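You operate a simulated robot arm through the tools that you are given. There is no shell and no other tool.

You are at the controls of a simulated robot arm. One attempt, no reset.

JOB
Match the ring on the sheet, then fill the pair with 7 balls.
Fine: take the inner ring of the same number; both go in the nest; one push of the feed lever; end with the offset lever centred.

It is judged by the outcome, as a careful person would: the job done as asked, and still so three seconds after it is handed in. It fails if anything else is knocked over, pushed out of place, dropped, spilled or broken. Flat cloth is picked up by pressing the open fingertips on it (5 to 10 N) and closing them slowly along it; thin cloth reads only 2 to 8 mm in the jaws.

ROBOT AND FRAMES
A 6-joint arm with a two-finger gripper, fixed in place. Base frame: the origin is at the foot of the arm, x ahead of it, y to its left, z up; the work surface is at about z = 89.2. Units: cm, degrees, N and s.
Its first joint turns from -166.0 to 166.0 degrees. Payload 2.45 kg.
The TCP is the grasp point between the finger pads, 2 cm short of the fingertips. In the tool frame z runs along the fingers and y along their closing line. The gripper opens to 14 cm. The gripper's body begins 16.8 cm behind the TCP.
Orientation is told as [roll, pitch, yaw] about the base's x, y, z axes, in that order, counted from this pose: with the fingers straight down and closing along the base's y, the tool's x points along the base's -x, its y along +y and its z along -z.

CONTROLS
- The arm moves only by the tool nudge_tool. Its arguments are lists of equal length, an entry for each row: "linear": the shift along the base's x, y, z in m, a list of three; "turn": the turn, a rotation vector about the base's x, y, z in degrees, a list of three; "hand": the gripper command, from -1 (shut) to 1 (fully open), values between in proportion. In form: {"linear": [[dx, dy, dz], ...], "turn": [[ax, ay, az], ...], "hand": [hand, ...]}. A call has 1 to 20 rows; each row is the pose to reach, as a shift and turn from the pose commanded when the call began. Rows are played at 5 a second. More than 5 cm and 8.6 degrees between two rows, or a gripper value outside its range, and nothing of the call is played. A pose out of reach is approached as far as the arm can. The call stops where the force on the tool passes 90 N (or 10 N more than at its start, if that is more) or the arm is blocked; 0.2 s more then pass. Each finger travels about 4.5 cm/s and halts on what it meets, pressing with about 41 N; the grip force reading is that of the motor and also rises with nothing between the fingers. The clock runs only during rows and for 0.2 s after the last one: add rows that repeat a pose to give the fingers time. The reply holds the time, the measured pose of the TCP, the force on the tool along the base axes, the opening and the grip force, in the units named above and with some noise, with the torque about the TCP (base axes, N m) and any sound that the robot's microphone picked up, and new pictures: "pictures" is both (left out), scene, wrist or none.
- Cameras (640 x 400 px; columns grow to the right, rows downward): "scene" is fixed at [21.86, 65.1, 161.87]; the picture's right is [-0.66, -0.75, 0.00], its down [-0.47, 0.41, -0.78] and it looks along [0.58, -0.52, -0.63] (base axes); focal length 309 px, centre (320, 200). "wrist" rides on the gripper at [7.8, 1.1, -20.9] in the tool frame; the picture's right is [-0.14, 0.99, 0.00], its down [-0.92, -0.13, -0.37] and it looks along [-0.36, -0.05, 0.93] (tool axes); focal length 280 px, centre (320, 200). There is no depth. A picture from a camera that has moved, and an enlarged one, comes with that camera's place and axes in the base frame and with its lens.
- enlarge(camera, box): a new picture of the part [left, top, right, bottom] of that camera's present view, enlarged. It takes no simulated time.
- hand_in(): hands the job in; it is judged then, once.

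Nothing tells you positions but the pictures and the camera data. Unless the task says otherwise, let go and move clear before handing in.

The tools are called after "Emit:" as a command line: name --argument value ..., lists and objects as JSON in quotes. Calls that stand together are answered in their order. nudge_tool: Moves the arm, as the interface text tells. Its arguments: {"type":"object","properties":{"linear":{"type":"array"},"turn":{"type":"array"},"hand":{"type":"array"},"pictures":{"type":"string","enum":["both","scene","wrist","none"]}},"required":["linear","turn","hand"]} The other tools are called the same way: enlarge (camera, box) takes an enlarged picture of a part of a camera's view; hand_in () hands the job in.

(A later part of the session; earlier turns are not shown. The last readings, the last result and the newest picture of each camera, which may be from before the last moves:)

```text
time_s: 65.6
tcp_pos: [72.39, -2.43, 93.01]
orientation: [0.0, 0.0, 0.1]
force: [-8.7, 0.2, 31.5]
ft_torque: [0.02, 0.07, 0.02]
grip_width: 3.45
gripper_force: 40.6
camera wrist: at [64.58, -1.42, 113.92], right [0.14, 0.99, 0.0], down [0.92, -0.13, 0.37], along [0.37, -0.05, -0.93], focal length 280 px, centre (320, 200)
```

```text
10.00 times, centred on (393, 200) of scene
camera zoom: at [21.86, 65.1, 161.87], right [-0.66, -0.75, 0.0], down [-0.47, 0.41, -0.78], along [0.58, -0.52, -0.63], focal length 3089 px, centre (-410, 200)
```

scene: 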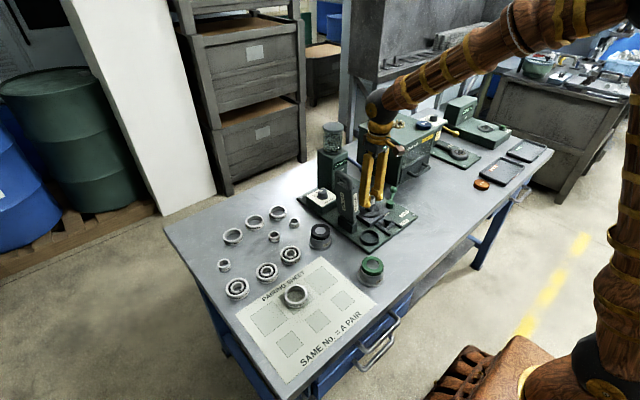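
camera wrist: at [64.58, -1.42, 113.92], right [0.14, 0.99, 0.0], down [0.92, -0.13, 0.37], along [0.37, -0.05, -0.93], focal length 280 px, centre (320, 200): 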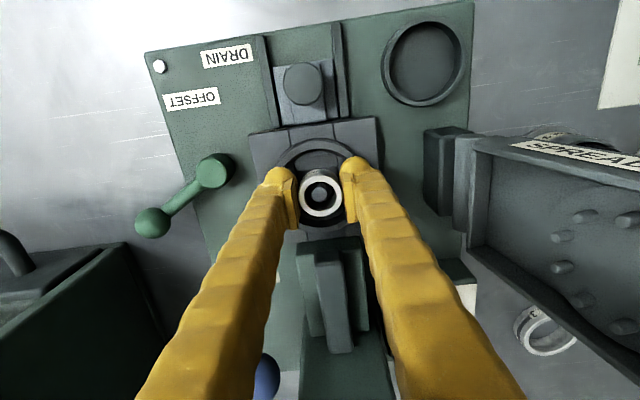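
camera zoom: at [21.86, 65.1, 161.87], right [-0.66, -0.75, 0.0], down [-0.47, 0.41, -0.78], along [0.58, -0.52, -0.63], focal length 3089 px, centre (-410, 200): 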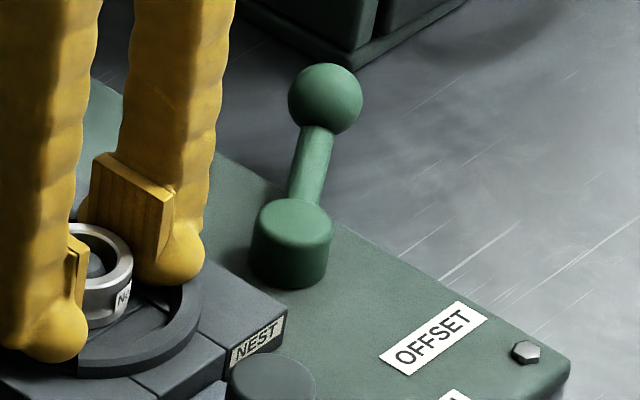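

The ring has met the seat (31 N at TCP z 93.0) with the pin in its bore. I'll ease off slightly and release.

Emit:
nudge_tool --linear '[[-0.0005, 0, 0.0006], [-0.0005, 0, 0.0006], [-0.0005, 0, 0.0006], [-0.0005, 0, 0.0006], [-0.0005, 0, 0.0006]]' --turn '[[0, 0, 0], [0, 0, 0], [0, 0, 0], [0, 0, 0], [0, 0, 0]]' --hand '[-0.6, -0.5, -0.44, -0.38, -0.38]' --pictures "wrist"

Emit:
enlarge --camera "wrist" --box '[290, 155, 350, 220]'

Emit:
enlarge --camera "scene" --box '[375, 180, 411, 220]'

```text
time_s: 66.8
tcp_pos: [72.36, -2.33, 92.95]
orientation: [0.0, 0.0, -0.1]
force: [10.8, -1.5, 22.5]
ft_torque: [-0.08, -0.17, 0.0]
grip_width: 3.6
gripper_force: 0.0
camera wrist: at [64.56, -1.4, 113.88], right [0.14, 0.99, 0.0], down [0.92, -0.13, 0.37], along [0.37, -0.05, -0.93], focal length 280 px, centre (320, 200)
```

wrist: 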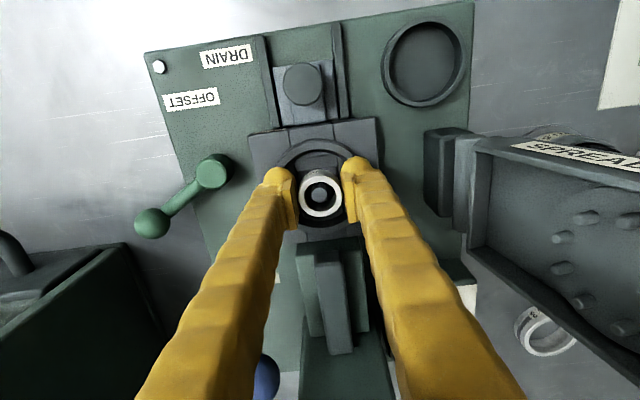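

```text
6.15 times, centred on (320, 188) of wrist
camera zoom: at [64.56, -1.4, 113.88], right [0.14, 0.99, 0.0], down [0.92, -0.13, 0.37], along [0.37, -0.05, -0.93], focal length 1726 px, centre (320, 277)
```

zoom: 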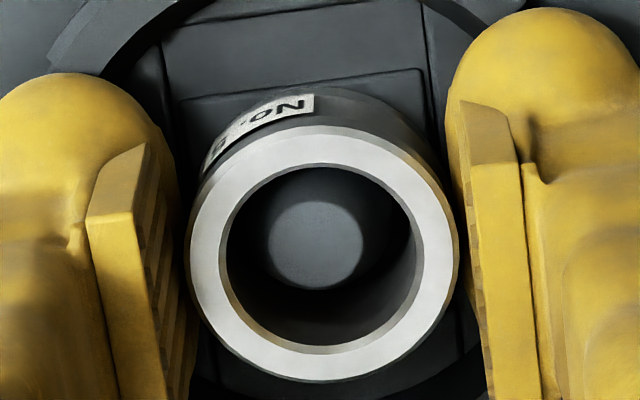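

```text
10.00 times, centred on (393, 200) of scene
camera zoom: at [21.86, 65.1, 161.87], right [-0.66, -0.75, 0.0], down [-0.47, 0.41, -0.78], along [0.58, -0.52, -0.63], focal length 3089 px, centre (-410, 200)
```

zoom: 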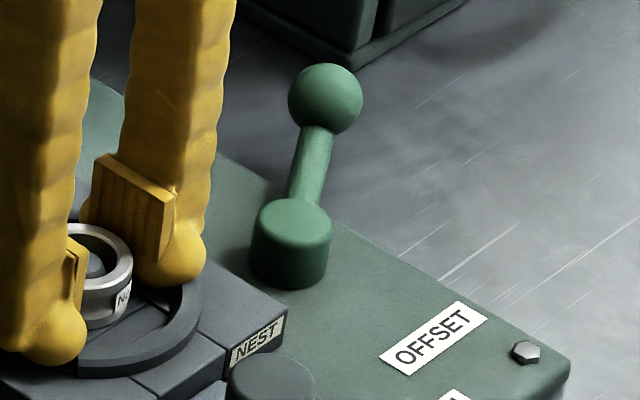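

The fingers are limited to 3.6 cm by the nest wall, but the ring is free of the pads. I'll keep that width and raise straight up slowly.

Emit:
nudge_tool --linear '[[0, 0, 0.001], [0, 0, 0.003], [0, 0, 0.006], [0, 0, 0.009], [0, 0, 0.009]]' --turn '[[0, 0, 0], [0, 0, 0], [0, 0, 0], [0, 0, 0], [0, 0, 0]]' --hand '[-0.485, -0.485, -0.485, -0.485, -0.485]' --pictures "wrist"

Emit:
enlarge --camera "wrist" --box '[290, 155, 350, 220]'

Emit:
enlarge --camera "scene" --box '[375, 180, 411, 220]'

```text
time_s: 68.0
tcp_pos: [72.43, -2.44, 93.83]
orientation: [0.0, 0.0, 0.0]
force: [0.5, 0.2, 1.1]
ft_torque: [0.01, 0.01, -0.02]
grip_width: 3.62
gripper_force: 0.0
camera wrist: at [64.52, -1.39, 114.83], right [0.14, 0.99, 0.0], down [0.92, -0.13, 0.37], along [0.36, -0.05, -0.93], focal length 280 px, centre (320, 200)
```

wrist: 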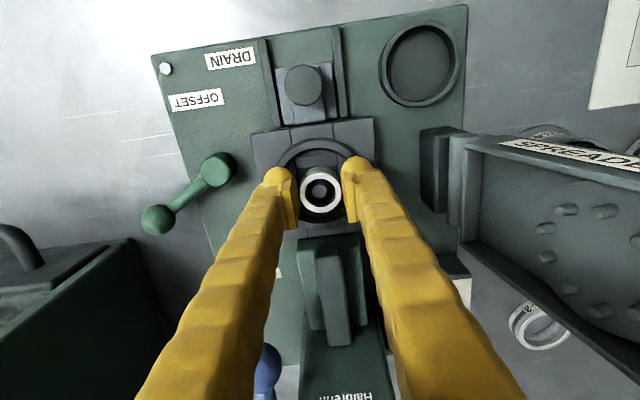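

```text
6.15 times, centred on (320, 188) of wrist
camera zoom: at [64.52, -1.39, 114.83], right [0.14, 0.99, 0.0], down [0.92, -0.13, 0.37], along [0.36, -0.05, -0.93], focal length 1726 px, centre (320, 277)
```

zoom: 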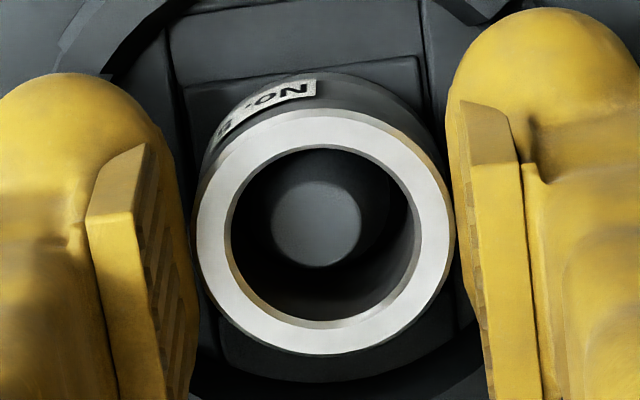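

```text
10.00 times, centred on (393, 200) of scene
camera zoom: at [21.86, 65.1, 161.87], right [-0.66, -0.75, 0.0], down [-0.47, 0.41, -0.78], along [0.58, -0.52, -0.63], focal length 3089 px, centre (-410, 200)
```

zoom: 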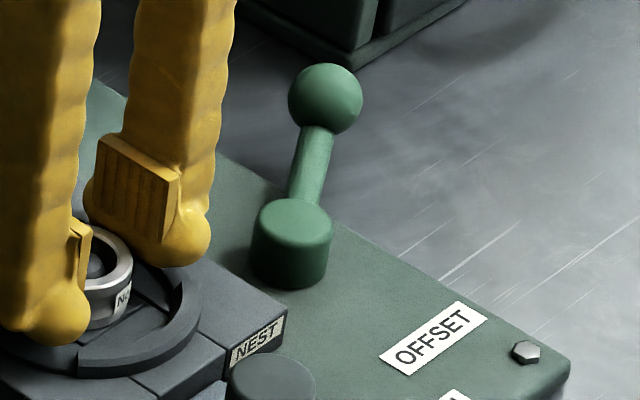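

The ring stays seated on the pin. I'll rise clear and take a close look.

Emit:
nudge_tool --linear '[[0, 0, 0.01], [0, 0, 0.02], [0, 0, 0.05], [0, 0, 0.09], [0, 0, 0.13], [0, 0, 0.17], [0, 0, 0.21], [0, 0, 0.21]]' --turn '[[0, 0, 0], [0, 0, 0], [0, 0, 0], [0, 0, 0], [0, 0, 0], [0, 0, 0], [0, 0, 0], [0, 0, 0]]' --hand '[-0.485, -0.485, -0.4, -0.2, 0, 0.1, 0.1, 0.1]'

Emit:
enlarge --camera "wrist" --box '[260, 80, 380, 180]'

Emit:
enlarge --camera "scene" --box '[345, 180, 405, 230]'

Emit:
enlarge --camera "scene" --box '[315, 130, 365, 190]'

```text
time_s: 69.8
tcp_pos: [72.44, -2.54, 115.25]
orientation: [0.0, 0.1, -0.1]
force: [0.0, -0.5, -0.4]
ft_torque: [-0.02, 0.01, -0.01]
grip_width: 7.69
gripper_force: 0.1
camera wrist: at [64.65, -1.44, 136.11], right [0.14, 0.99, 0.0], down [0.92, -0.13, 0.37], along [0.36, -0.05, -0.93], focal length 280 px, centre (320, 200)
```

scene: 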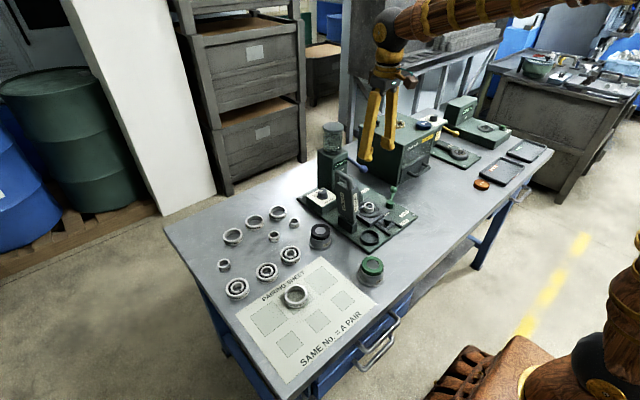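
wrist: 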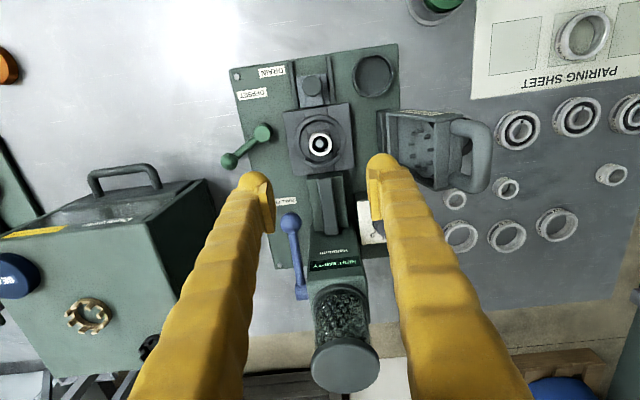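

```text
4.00 times, centred on (320, 130) of wrist
camera zoom: at [64.65, -1.44, 136.11], right [0.14, 0.99, 0.0], down [0.92, -0.13, 0.37], along [0.36, -0.05, -0.93], focal length 1122 px, centre (320, 480)
```

zoom: 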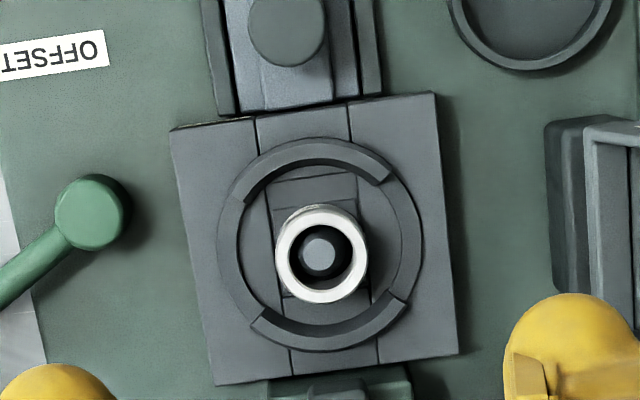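

```text
8.00 times, centred on (375, 205) of scene
camera zoom: at [21.86, 65.1, 161.87], right [-0.66, -0.75, 0.0], down [-0.47, 0.41, -0.78], along [0.58, -0.52, -0.63], focal length 2471 px, centre (-120, 160)
```

zoom: 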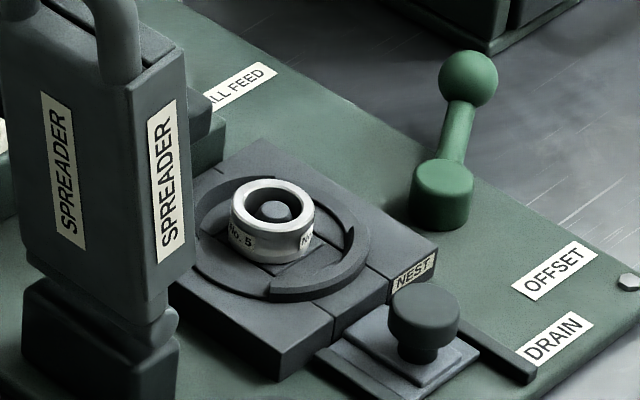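

```text
6.67 times, centred on (340, 160) of scene
camera zoom: at [21.86, 65.1, 161.87], right [-0.66, -0.75, 0.0], down [-0.47, 0.41, -0.78], along [0.58, -0.52, -0.63], focal length 2059 px, centre (187, 467)
```

zoom: 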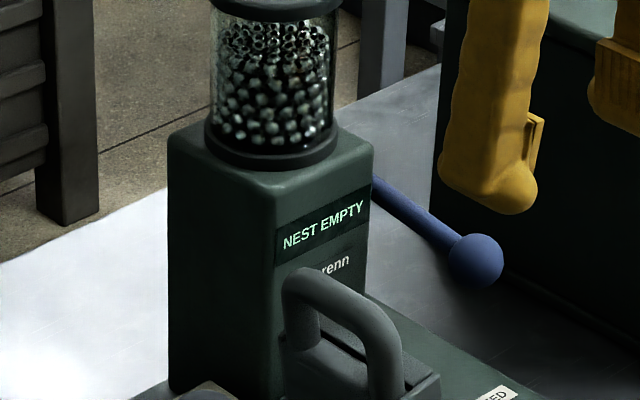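

The inner No. 5 ring is seated on the nest pin. Before fetching the outer ring I'll study the nest's rim and finger gaps.

Emit:
enlarge --camera "scene" --box '[363, 193, 403, 221]'

Emit:
enlarge --camera "wrist" --box '[278, 95, 362, 180]'

Emit:
enlarge --camera "wrist" --box '[540, 0, 640, 70]'

```text
14.29 times, centred on (383, 207) of scene
camera zoom: at [21.86, 65.1, 161.87], right [-0.66, -0.75, 0.0], down [-0.47, 0.41, -0.78], along [0.58, -0.52, -0.63], focal length 4412 px, centre (-580, 100)
```

zoom: 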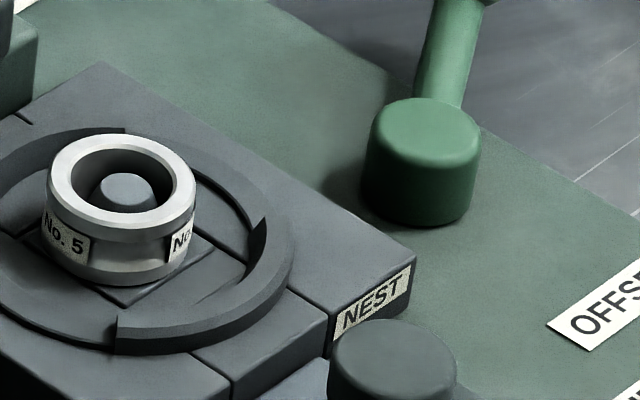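

```text
4.71 times, centred on (320, 138) of wrist
camera zoom: at [64.65, -1.44, 136.11], right [0.14, 0.99, 0.0], down [0.92, -0.13, 0.37], along [0.36, -0.05, -0.93], focal length 1320 px, centre (320, 494)
```

zoom: 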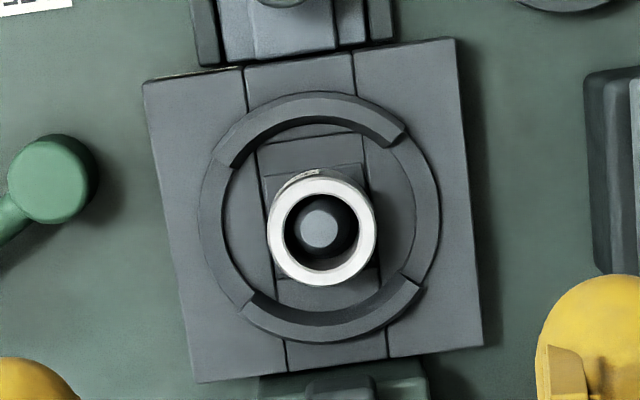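

```text
5.71 times, centred on (590, 35) of wrist
camera zoom: at [64.65, -1.44, 136.11], right [0.14, 0.99, 0.0], down [0.92, -0.13, 0.37], along [0.36, -0.05, -0.93], focal length 1602 px, centre (-1223, 1143)
```

zoom: 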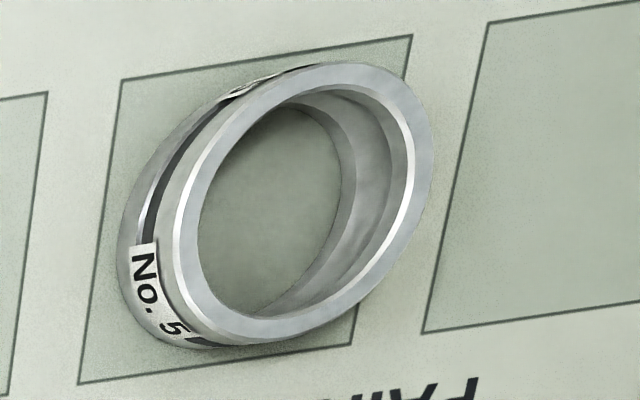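

The nest has a low rim (about 0.3 cm) in the ±y finger gaps, with taller arcs at ±x. Next is the outer No. 5 ring on the sheet at about (62.7, 37.3); I'll travel there high.

Emit:
nudge_tool --linear '[[0, 0, 0.045], [-0.01, 0.042, 0.05], [-0.02, 0.085, 0.05], [-0.031, 0.13, 0.05], [-0.042, 0.174, 0.05], [-0.053, 0.218, 0.05], [-0.064, 0.262, 0.03], [-0.075, 0.306, 0.01], [-0.086, 0.35, -0.01], [-0.097, 0.398, -0.02], [-0.097, 0.398, -0.06], [-0.097, 0.398, -0.07], [-0.097, 0.398, -0.07]]' --turn '[[0, 0, 0], [0, 0, 0], [0, 0, 0], [0, 0, 0], [0, 0, 0], [0, 0, 0], [0, 0, 0], [0, 0, 0], [0, 0, 0], [0, 0, 0], [0, 0, 0], [0, 0, 0], [0, 0, 0]]' --hand '[0.1, 0.1, 0.15, 0.2, 0.25, 0.3, 0.3, 0.3, 0.3, 0.3, 0.3, 0.3, 0.3]'

Emit:
enlarge --camera "wrist" --box '[250, 100, 390, 210]'

```text
refused: row 10 steps farther than a row can; nothing moved
```

```text
3.64 times, centred on (320, 155) of wrist
camera zoom: at [64.65, -1.44, 136.11], right [0.14, 0.99, 0.0], down [0.92, -0.13, 0.37], along [0.36, -0.05, -0.93], focal length 1020 px, centre (320, 364)
```

zoom: 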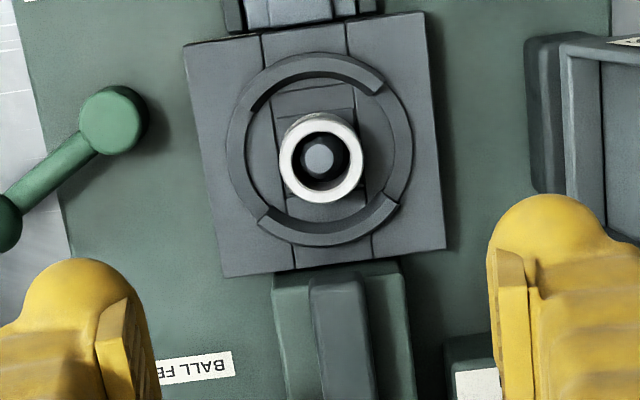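

One step was too large, so I'll resend it with smaller steps.

Emit:
nudge_tool --linear '[[0, 0, 0.045], [-0.01, 0.04, 0.05], [-0.02, 0.08, 0.05], [-0.03, 0.12, 0.05], [-0.04, 0.16, 0.05], [-0.05, 0.2, 0.05], [-0.06, 0.24, 0.05], [-0.07, 0.28, 0.035], [-0.08, 0.32, 0.02], [-0.09, 0.36, 0.005], [-0.097, 0.398, -0.01], [-0.097, 0.398, -0.045], [-0.097, 0.398, -0.07], [-0.097, 0.398, -0.07]]' --turn '[[0, 0, 0], [0, 0, 0], [0, 0, 0], [0, 0, 0], [0, 0, 0], [0, 0, 0], [0, 0, 0], [0, 0, 0], [0, 0, 0], [0, 0, 0], [0, 0, 0], [0, 0, 0], [0, 0, 0], [0, 0, 0]]' --hand '[0.1, 0.1, 0.15, 0.2, 0.25, 0.3, 0.3, 0.3, 0.3, 0.3, 0.3, 0.3, 0.3, 0.3]'

Emit:
enlarge --camera "wrist" --box '[250, 100, 390, 210]'

```text
time_s: 72.8
tcp_pos: [62.55, 37.56, 107.81]
orientation: [0.0, 0.0, 0.0]
force: [0.5, 0.3, 0.0]
ft_torque: [0.0, -0.04, -0.02]
grip_width: 9.1
gripper_force: 0.0
camera wrist: at [54.73, 38.62, 128.74], right [0.14, 0.99, 0.0], down [0.92, -0.13, 0.37], along [0.37, -0.05, -0.93], focal length 280 px, centre (320, 200)
```

scene: 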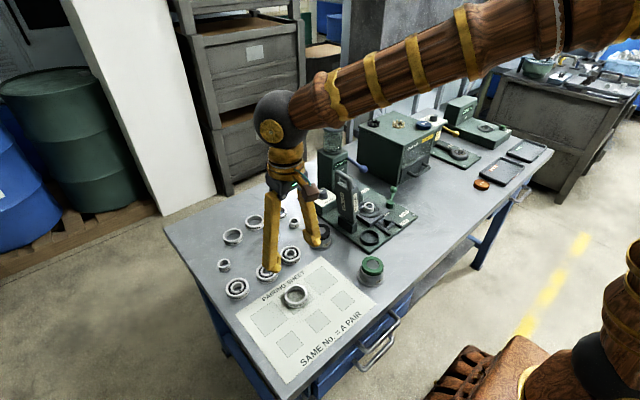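
wrist: 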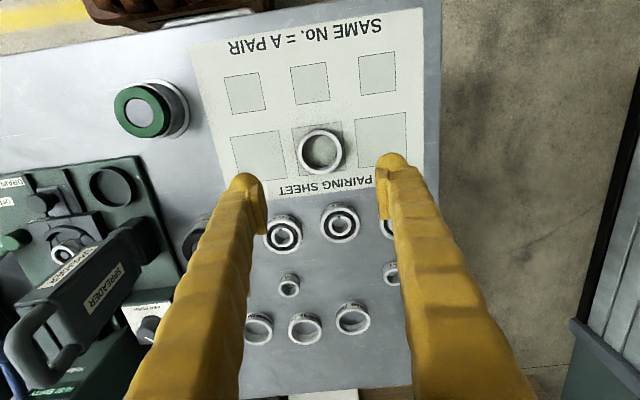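

```text
3.64 times, centred on (320, 155) of wrist
camera zoom: at [54.73, 38.62, 128.74], right [0.14, 0.99, 0.0], down [0.92, -0.13, 0.37], along [0.37, -0.05, -0.93], focal length 1020 px, centre (320, 364)
```

zoom: 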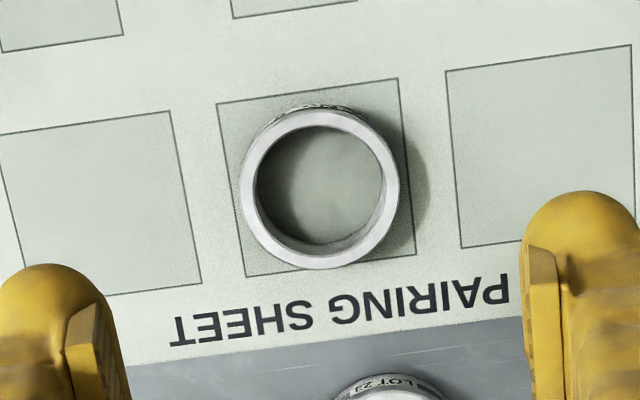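

Emit:
nudge_tool --linear '[[0.003, 0, -0.04], [0.003, 0, -0.08], [0.003, 0, -0.11], [0.003, 0, -0.138], [0.003, 0, -0.138]]' --turn '[[0, 0, 0], [0, 0, 0], [0, 0, 0], [0, 0, 0], [0, 0, 0]]' --hand '[0.3, 0.2, 0.15, 0.15, 0.15]' --pictures "wrist"

Emit:
enlarge --camera "wrist" --box '[230, 120, 410, 240]'

Emit:
enlarge --camera "scene" --box '[260, 250, 340, 310]'

```text
time_s: 74.0
tcp_pos: [63.14, 37.3, 93.96]
orientation: [0.0, 0.0, -0.1]
force: [0.2, -0.8, 0.0]
ft_torque: [-0.01, 0.0, 0.01]
grip_width: 8.05
gripper_force: 0.0
camera wrist: at [55.22, 38.42, 114.91], right [0.14, 0.99, 0.0], down [0.92, -0.13, 0.37], along [0.36, -0.05, -0.93], focal length 280 px, centre (320, 200)
```

wrist: 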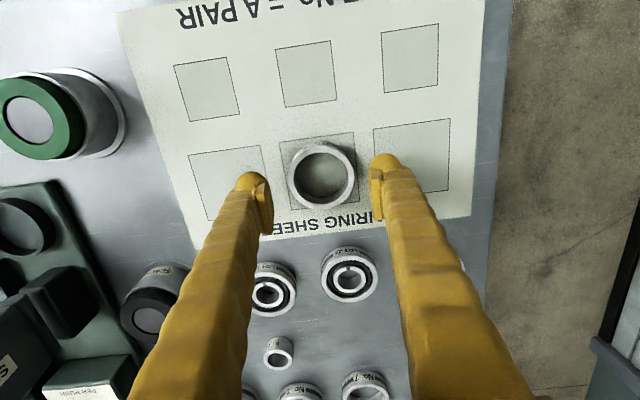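

```text
3.33 times, centred on (320, 180) of wrist
camera zoom: at [55.22, 38.42, 114.91], right [0.14, 0.99, 0.0], down [0.92, -0.13, 0.37], along [0.36, -0.05, -0.93], focal length 935 px, centre (320, 267)
```

zoom: 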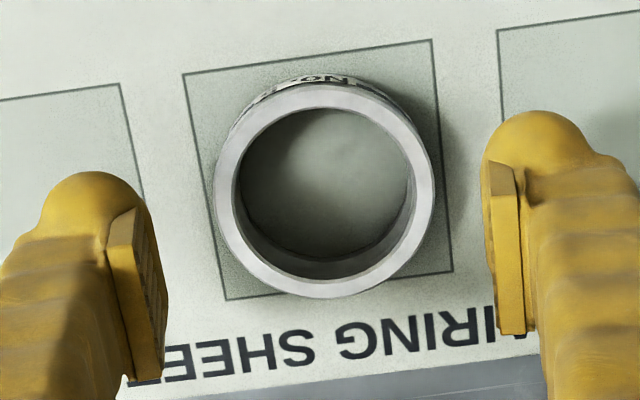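

```text
6.67 times, centred on (300, 280) of scene
camera zoom: at [21.86, 65.1, 161.87], right [-0.66, -0.75, 0.0], down [-0.47, 0.41, -0.78], along [0.58, -0.52, -0.63], focal length 2059 px, centre (453, -333)
```

zoom: 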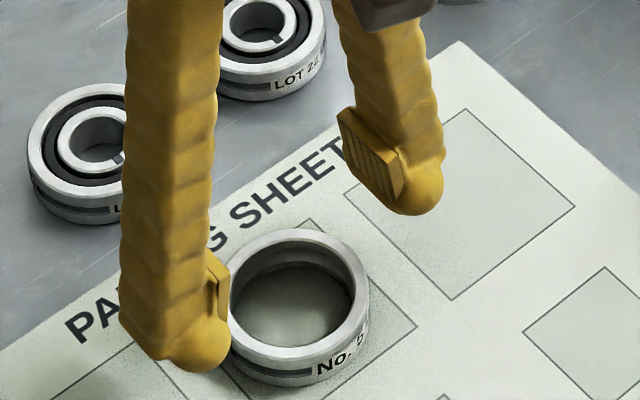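

Emit:
nudge_tool --linear '[[-0.002, 0.001, -0.015], [-0.002, 0.001, -0.028], [-0.002, 0.001, -0.035], [-0.002, 0.001, -0.037], [-0.002, 0.001, -0.037]]' --turn '[[0, 0, 0], [0, 0, 0], [0, 0, 0], [0, 0, 0], [0, 0, 0]]' --hand '[0.15, 0.15, 0.15, 0.15, 0.15]' --pictures "wrist"

Emit:
enlarge --camera "wrist" --box '[230, 120, 410, 240]'

Emit:
enlarge --camera "scene" --box '[260, 250, 340, 310]'

```text
time_s: 75.2
tcp_pos: [62.94, 37.45, 90.32]
orientation: [0.0, -0.1, 0.0]
force: [0.7, 0.6, 0.6]
ft_torque: [0.02, 0.02, -0.02]
grip_width: 8.06
gripper_force: 0.0
camera wrist: at [55.0, 38.45, 111.32], right [0.14, 0.99, 0.0], down [0.92, -0.13, 0.37], along [0.36, -0.05, -0.93], focal length 280 px, centre (320, 200)
```

wrist: 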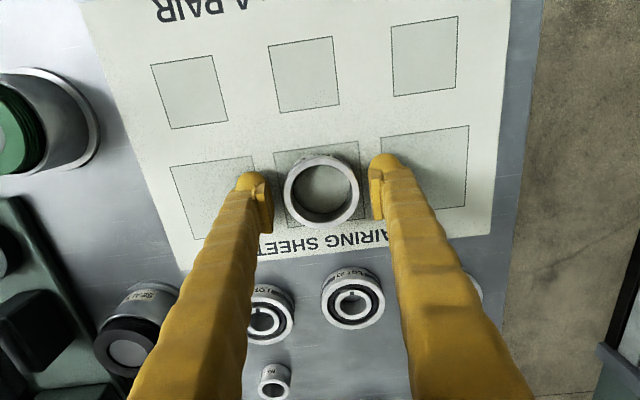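

```text
3.33 times, centred on (320, 180) of wrist
camera zoom: at [55.0, 38.45, 111.32], right [0.14, 0.99, 0.0], down [0.92, -0.13, 0.37], along [0.36, -0.05, -0.93], focal length 935 px, centre (320, 267)
```

zoom: 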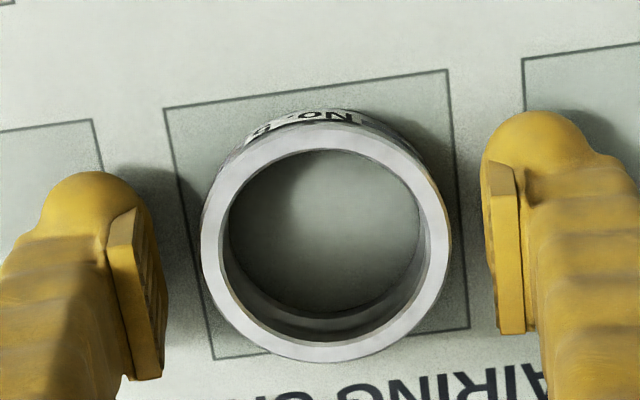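

```text
6.67 times, centred on (300, 280) of scene
camera zoom: at [21.86, 65.1, 161.87], right [-0.66, -0.75, 0.0], down [-0.47, 0.41, -0.78], along [0.58, -0.52, -0.63], focal length 2059 px, centre (453, -333)
```

zoom: 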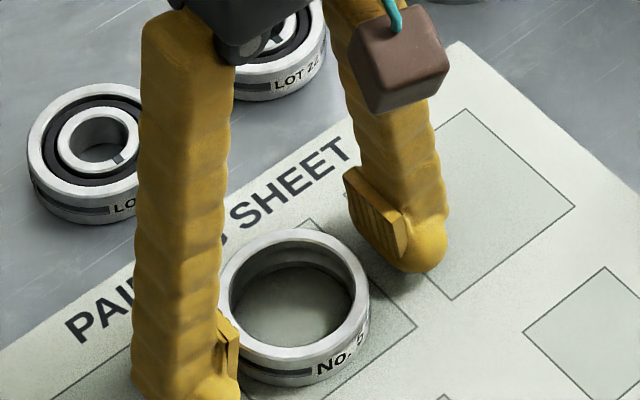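

The ring is centred between the fingers, with tips about 0.4 cm above the sheet. Closing slowly.

Emit:
nudge_tool --linear '[[0, 0.0008, 0], [0, 0.0008, 0], [0, 0.0008, 0], [0, 0.0008, 0], [0, 0.0008, 0], [0, 0.0008, 0], [0, 0.0008, 0], [0, 0.0008, 0]]' --turn '[[0, 0, 0], [0, 0, 0], [0, 0, 0], [0, 0, 0], [0, 0, 0], [0, 0, 0], [0, 0, 0], [0, 0, 0]]' --hand '[0.1, 0.05, 0.0, -0.05, -0.1, -0.15, -0.18, -0.18]' --pictures "wrist"

Emit:
enlarge --camera "wrist" --box '[230, 120, 410, 240]'

Emit:
enlarge --camera "scene" --box '[260, 250, 340, 310]'

```text
time_s: 77.0
tcp_pos: [62.87, 37.56, 90.43]
orientation: [0.1, 0.1, 0.1]
force: [0.3, 0.3, 1.0]
ft_torque: [0.05, 0.0, 0.0]
grip_width: 6.06
gripper_force: 40.8
camera wrist: at [55.03, 38.51, 111.32], right [0.14, 0.99, 0.0], down [0.92, -0.13, 0.37], along [0.36, -0.05, -0.93], focal length 280 px, centre (320, 200)
```

wrist: 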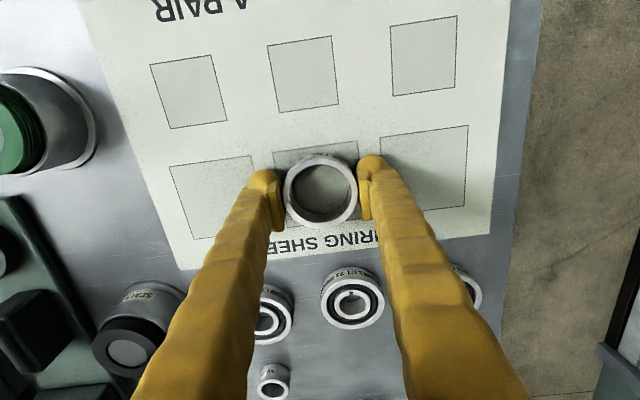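

```text
3.33 times, centred on (320, 180) of wrist
camera zoom: at [55.03, 38.51, 111.32], right [0.14, 0.99, 0.0], down [0.92, -0.13, 0.37], along [0.36, -0.05, -0.93], focal length 935 px, centre (320, 267)
```

zoom: 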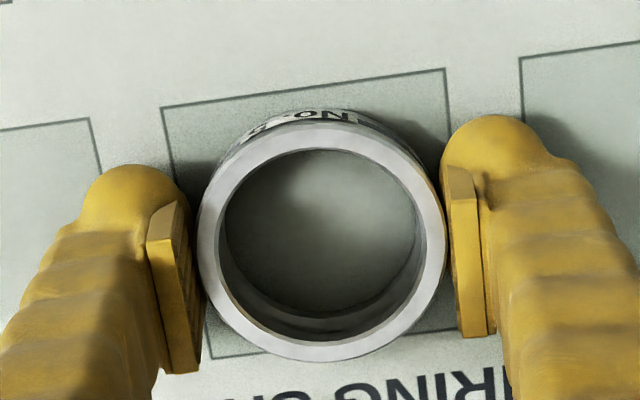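

```text
6.67 times, centred on (300, 280) of scene
camera zoom: at [21.86, 65.1, 161.87], right [-0.66, -0.75, 0.0], down [-0.47, 0.41, -0.78], along [0.58, -0.52, -0.63], focal length 2059 px, centre (453, -333)
```

zoom: 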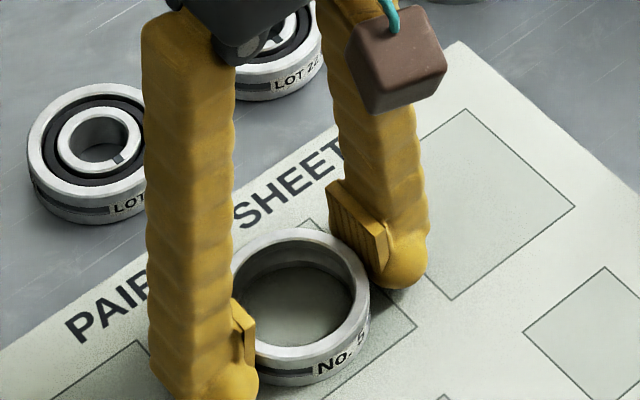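

The outer ring is gripped at 6.06 cm. I'll lift and check.

Emit:
nudge_tool --linear '[[0, 0, 0.005], [0, 0, 0.02], [0, 0, 0.04], [0, 0, 0.06], [0, 0, 0.06]]' --turn '[[0, 0, 0], [0, 0, 0], [0, 0, 0], [0, 0, 0], [0, 0, 0]]' --hand '[-0.2, -0.2, -0.2, -0.2, -0.2]' --pictures "both"

Emit:
enlarge --camera "wrist" --box '[230, 120, 410, 240]'

Emit:
enlarge --camera "scene" --box '[250, 220, 350, 310]'

```text
time_s: 78.2
tcp_pos: [62.78, 37.53, 96.51]
orientation: [0.0, 0.1, 0.1]
force: [-0.1, 0.2, -1.0]
ft_torque: [0.0, 0.0, 0.01]
grip_width: 6.07
gripper_force: 40.7
camera wrist: at [54.94, 38.56, 117.43], right [0.14, 0.99, 0.0], down [0.92, -0.13, 0.37], along [0.36, -0.05, -0.93], focal length 280 px, centre (320, 200)
```

scene: 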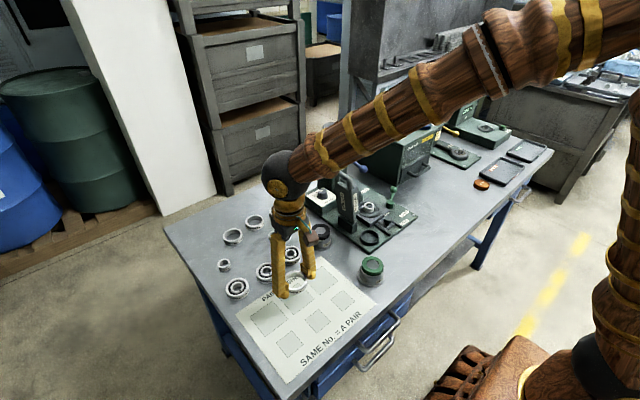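
wrist: 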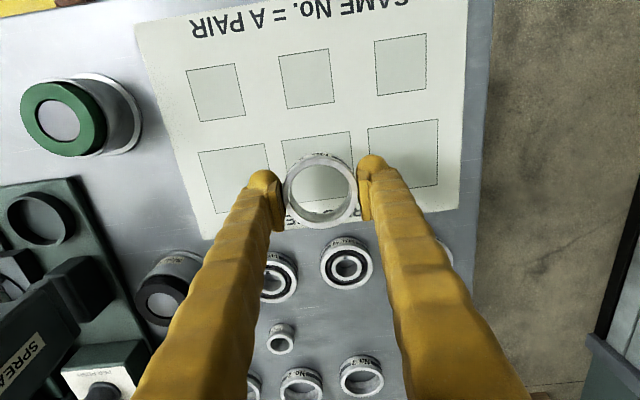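

```text
3.33 times, centred on (320, 180) of wrist
camera zoom: at [54.94, 38.56, 117.43], right [0.14, 0.99, 0.0], down [0.92, -0.13, 0.37], along [0.36, -0.05, -0.93], focal length 935 px, centre (320, 267)
```

zoom: 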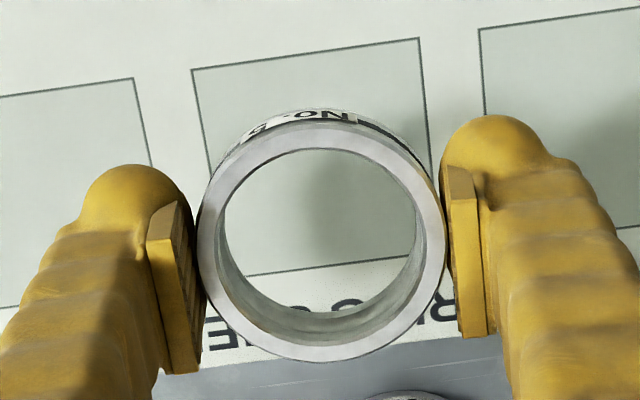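

```text
4.44 times, centred on (300, 265) of scene
camera zoom: at [21.86, 65.1, 161.87], right [-0.66, -0.75, 0.0], down [-0.47, 0.41, -0.78], along [0.58, -0.52, -0.63], focal length 1373 px, centre (409, -89)
```

zoom: 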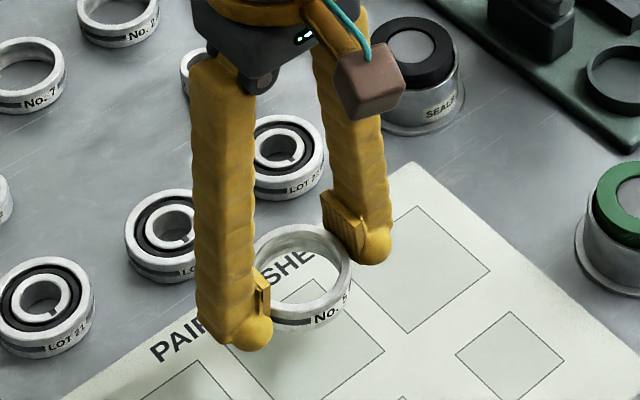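

The ring is level in the grip. I'll carry it high over to the nest.

Emit:
nudge_tool --linear '[[0, 0, 0.04], [0, 0, 0.08], [0, 0, 0.12], [0, 0, 0.16], [0, 0, 0.2], [0, 0, 0.24], [0.006, -0.03, 0.26], [0.016, -0.07, 0.26], [0.026, -0.11, 0.26], [0.036, -0.15, 0.26], [0.046, -0.19, 0.26], [0.056, -0.23, 0.26], [0.066, -0.27, 0.26], [0.076, -0.31, 0.26], [0.086, -0.35, 0.26], [0.094, -0.385, 0.26], [0.0965, -0.4, 0.26], [0.0965, -0.4, 0.26]]' --turn '[[0, 0, 0], [0, 0, 0], [0, 0, 0], [0, 0, 0], [0, 0, 0], [0, 0, 0], [0, 0, 0], [0, 0, 0], [0, 0, 0], [0, 0, 0], [0, 0, 0], [0, 0, 0], [0, 0, 0], [0, 0, 0], [0, 0, 0], [0, 0, 0], [0, 0, 0], [0, 0, 0]]' --hand '[-0.2, -0.2, -0.2, -0.2, -0.2, -0.2, -0.2, -0.2, -0.2, -0.2, -0.2, -0.2, -0.2, -0.2, -0.2, -0.2, -0.2, -0.2]'

Emit:
enlarge --camera "wrist" --box '[240, 90, 400, 230]'

```text
time_s: 82.0
tcp_pos: [72.55, -2.51, 122.57]
orientation: [0.1, 0.0, 0.1]
force: [-0.6, 0.4, -1.1]
ft_torque: [-0.03, 0.0, 0.01]
grip_width: 6.06
gripper_force: 41.4
camera wrist: at [64.63, -1.45, 143.37], right [0.14, 0.99, 0.0], down [0.92, -0.13, 0.37], along [0.36, -0.05, -0.93], focal length 280 px, centre (320, 200)
```

scene: 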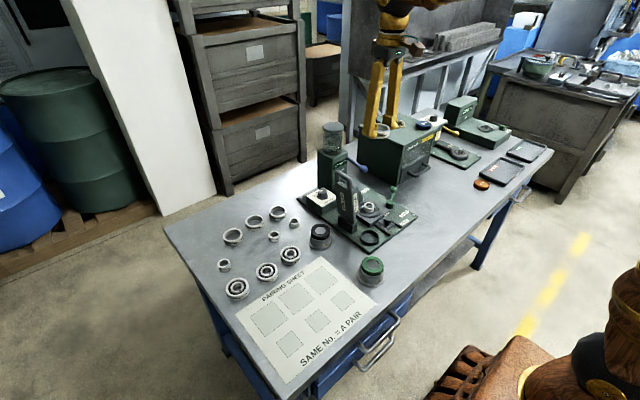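
wrist: 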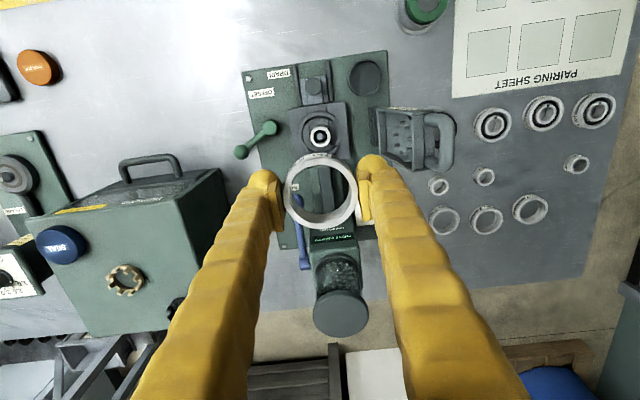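

```text
2.86 times, centred on (320, 160) of wrist
camera zoom: at [64.63, -1.45, 143.37], right [0.14, 0.99, 0.0], down [0.92, -0.13, 0.37], along [0.36, -0.05, -0.93], focal length 801 px, centre (320, 314)
```

zoom: 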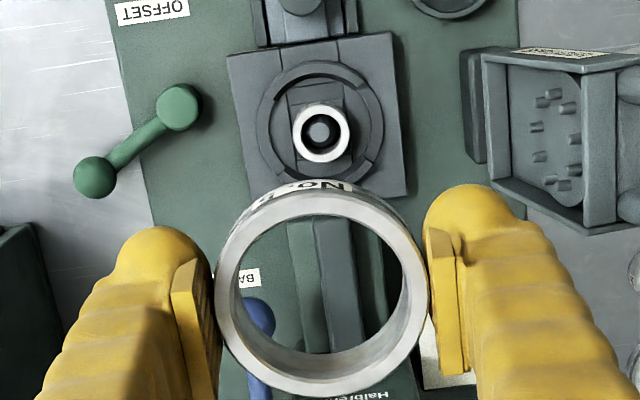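

Emit:
nudge_tool --linear '[[0, 0, -0.04], [0, 0, -0.08], [0, 0, -0.12], [0, 0, -0.16], [0, 0, -0.2], [0, 0, -0.225], [0, 0, -0.25], [0, 0, -0.25]]' --turn '[[0, 0, 0], [0, 0, 0], [0, 0, 0], [0, 0, 0], [0, 0, 0], [0, 0, 0], [0, 0, 0], [0, 0, 0]]' --hand '[-0.2, -0.2, -0.2, -0.2, -0.2, -0.2, -0.2, -0.2]'

Emit:
enlarge --camera "wrist" --box '[250, 120, 390, 230]'

Emit:
enlarge --camera "scene" --box '[355, 170, 415, 225]'

```text
time_s: 83.8
tcp_pos: [72.51, -2.48, 97.27]
orientation: [0.0, 0.1, 0.0]
force: [0.5, 0.0, -1.7]
ft_torque: [-0.03, 0.0, 0.02]
grip_width: 6.06
gripper_force: 40.6
camera wrist: at [64.65, -1.49, 118.21], right [0.14, 0.99, 0.0], down [0.92, -0.13, 0.37], along [0.37, -0.05, -0.93], focal length 280 px, centre (320, 200)
```

scene: 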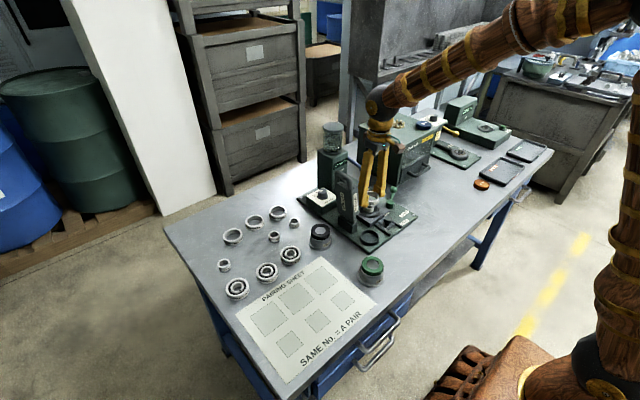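
wrist: 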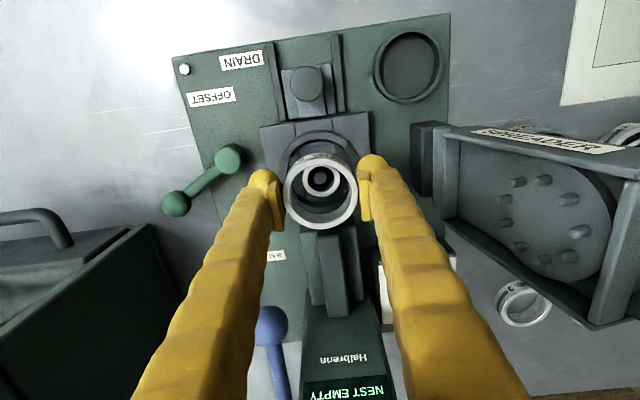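

```text
3.64 times, centred on (320, 175) of wrist
camera zoom: at [64.65, -1.49, 118.21], right [0.14, 0.99, 0.0], down [0.92, -0.13, 0.37], along [0.37, -0.05, -0.93], focal length 1020 px, centre (320, 291)
```

zoom: 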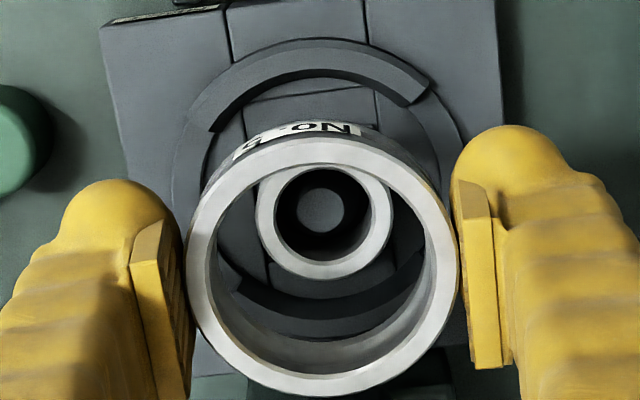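

```text
7.27 times, centred on (385, 198) of scene
camera zoom: at [21.86, 65.1, 161.87], right [-0.66, -0.75, 0.0], down [-0.47, 0.41, -0.78], along [0.58, -0.52, -0.63], focal length 2246 px, centre (-153, 218)
```

zoom: 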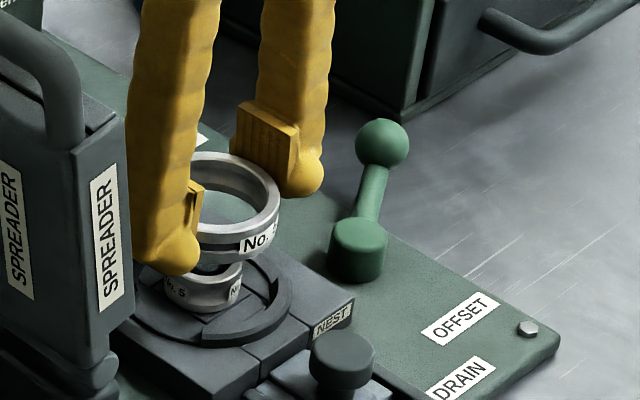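

Outer and inner rings are concentric within about 1 mm. From the earlier contact I think the true centre is about x 72.3, so I'll shift a little and lower toward the arcs.

Emit:
nudge_tool --linear '[[-0.0018, 0.0003, 0], [-0.0018, 0.0003, -0.01], [-0.0018, 0.0003, -0.02], [-0.0018, 0.0003, -0.028], [-0.0018, 0.0003, -0.028]]' --turn '[[0, 0, 0], [0, 0, 0], [0, 0, 0], [0, 0, 0], [0, 0, 0]]' --hand '[-0.2, -0.2, -0.2, -0.2, -0.2]' --pictures "wrist"

Emit:
enlarge --camera "wrist" --box '[250, 120, 390, 230]'

Emit:
enlarge --camera "scene" --box '[363, 185, 413, 225]'

```text
time_s: 85.0
tcp_pos: [72.21, -2.48, 94.47]
orientation: [0.0, 0.0, -0.1]
force: [0.1, -0.5, -1.2]
ft_torque: [0.01, 0.01, -0.01]
grip_width: 6.07
gripper_force: 41.2
camera wrist: at [64.45, -1.42, 115.54], right [0.14, 0.99, 0.0], down [0.92, -0.13, 0.37], along [0.36, -0.05, -0.93], focal length 280 px, centre (320, 200)
```

wrist: 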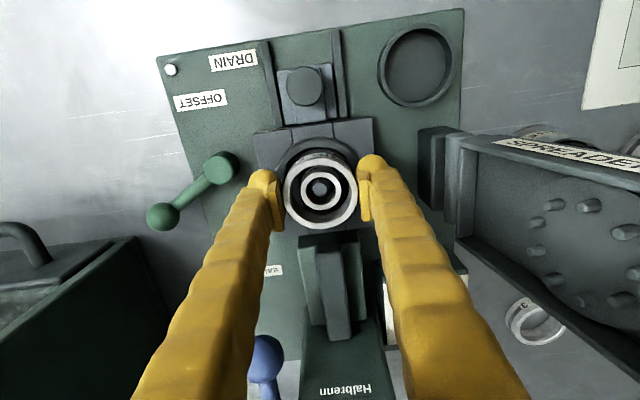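

```text
3.64 times, centred on (320, 175) of wrist
camera zoom: at [64.45, -1.42, 115.54], right [0.14, 0.99, 0.0], down [0.92, -0.13, 0.37], along [0.36, -0.05, -0.93], focal length 1020 px, centre (320, 291)
```

zoom: 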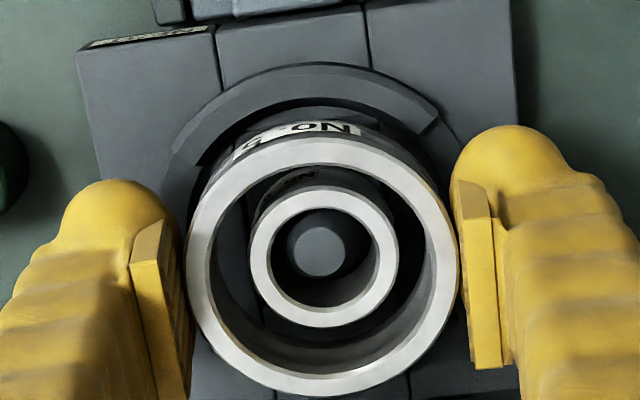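

```text
10.00 times, centred on (388, 205) of scene
camera zoom: at [21.86, 65.1, 161.87], right [-0.66, -0.75, 0.0], down [-0.47, 0.41, -0.78], along [0.58, -0.52, -0.63], focal length 3089 px, centre (-360, 150)
```

zoom: 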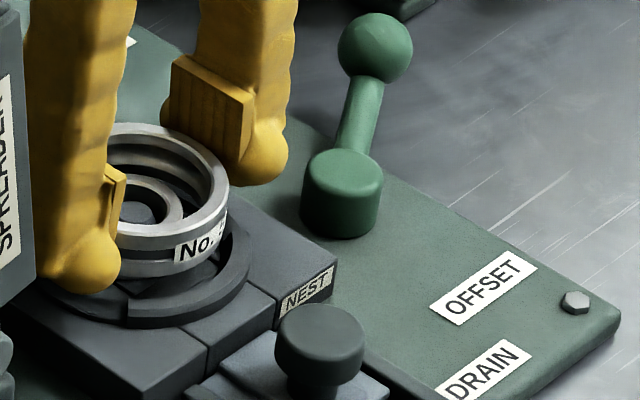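

Emit:
nudge_tool --linear '[[0.0008, 0, -0.002], [0.0008, 0, -0.004], [0.0008, 0, -0.006], [0.0008, 0, -0.007], [0.0008, 0, -0.007]]' --turn '[[0, 0, 0], [0, 0, 0], [0, 0, 0], [0, 0, 0], [0, 0, 0]]' --hand '[-0.2, -0.2, -0.2, -0.2, -0.2]' --pictures "wrist"

Emit:
enlarge --camera "wrist" --box '[250, 120, 390, 230]'

Emit:
enlarge --camera "scene" --box '[363, 185, 413, 225]'

```text
time_s: 86.2
tcp_pos: [72.4, -2.48, 94.03]
orientation: [0.0, -0.1, 0.0]
force: [0.4, 0.1, -1.7]
ft_torque: [-0.02, -0.02, -0.02]
grip_width: 6.07
gripper_force: 40.5
camera wrist: at [64.53, -1.43, 114.83], right [0.14, 0.99, 0.0], down [0.92, -0.13, 0.37], along [0.36, -0.05, -0.93], focal length 280 px, centre (320, 200)
```

wrist: 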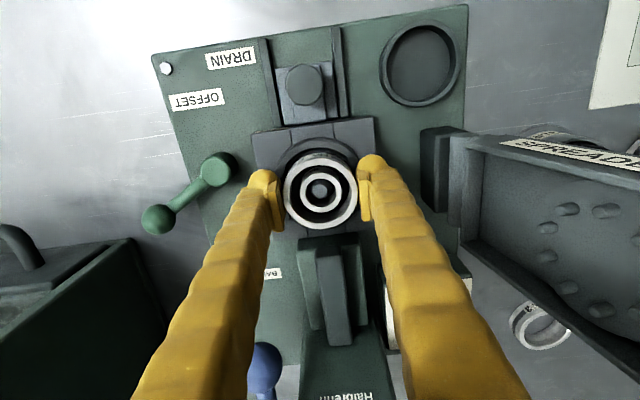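

```text
3.64 times, centred on (320, 175) of wrist
camera zoom: at [64.53, -1.43, 114.83], right [0.14, 0.99, 0.0], down [0.92, -0.13, 0.37], along [0.36, -0.05, -0.93], focal length 1020 px, centre (320, 291)
```

zoom: 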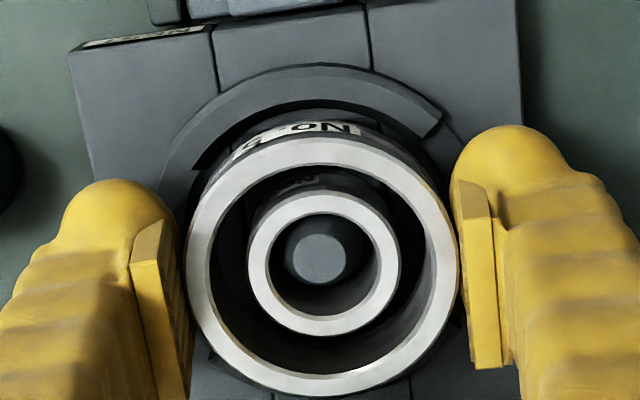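

```text
10.00 times, centred on (388, 205) of scene
camera zoom: at [21.86, 65.1, 161.87], right [-0.66, -0.75, 0.0], down [-0.47, 0.41, -0.78], along [0.58, -0.52, -0.63], focal length 3089 px, centre (-360, 150)
```

zoom: 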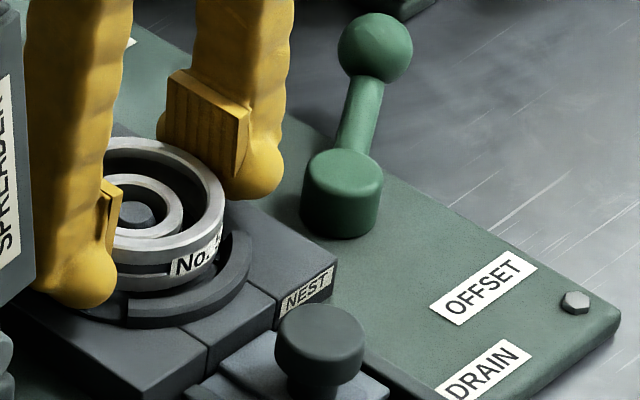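

Emit:
nudge_tool --linear '[[0, 0, -0.002], [0, 0, -0.004], [0, 0, -0.005], [0, 0, -0.005]]' --turn '[[0, 0, 0], [0, 0, 0], [0, 0, 0], [0, 0, 0]]' --hand '[-0.2, -0.2, -0.2, -0.2]' --pictures "wrist"

Emit:
enlarge --camera "wrist" --box '[250, 120, 390, 230]'

Emit:
enlarge --camera "scene" --box '[363, 185, 413, 225]'

```text
time_s: 87.2
tcp_pos: [72.41, -2.46, 93.46]
orientation: [0.0, 0.0, 0.0]
force: [0.5, -0.6, -0.5]
ft_torque: [-0.04, 0.02, -0.02]
grip_width: 6.07
gripper_force: 40.7
camera wrist: at [64.58, -1.42, 114.35], right [0.14, 0.99, 0.0], down [0.92, -0.13, 0.37], along [0.36, -0.05, -0.93], focal length 280 px, centre (320, 200)
```

wrist: 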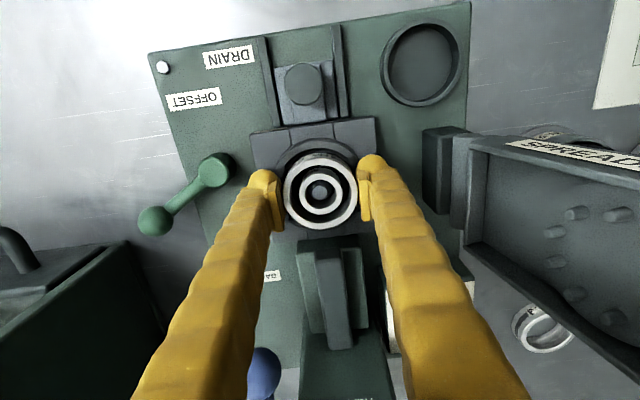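

```text
3.64 times, centred on (320, 175) of wrist
camera zoom: at [64.58, -1.42, 114.35], right [0.14, 0.99, 0.0], down [0.92, -0.13, 0.37], along [0.36, -0.05, -0.93], focal length 1020 px, centre (320, 291)
```

zoom: 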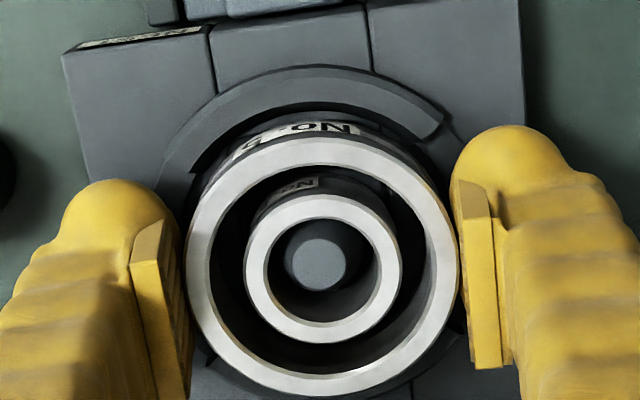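

```text
10.00 times, centred on (388, 205) of scene
camera zoom: at [21.86, 65.1, 161.87], right [-0.66, -0.75, 0.0], down [-0.47, 0.41, -0.78], along [0.58, -0.52, -0.63], focal length 3089 px, centre (-360, 150)
```

zoom: 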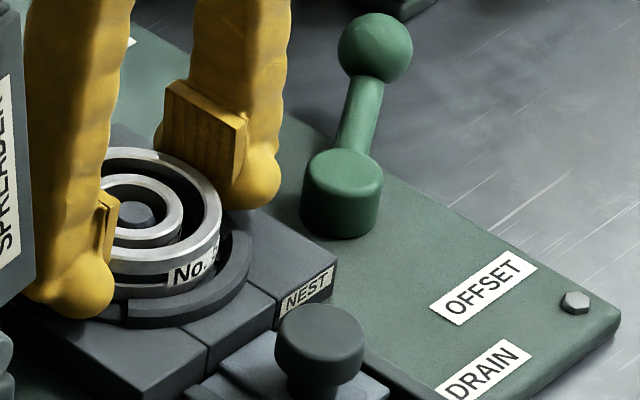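

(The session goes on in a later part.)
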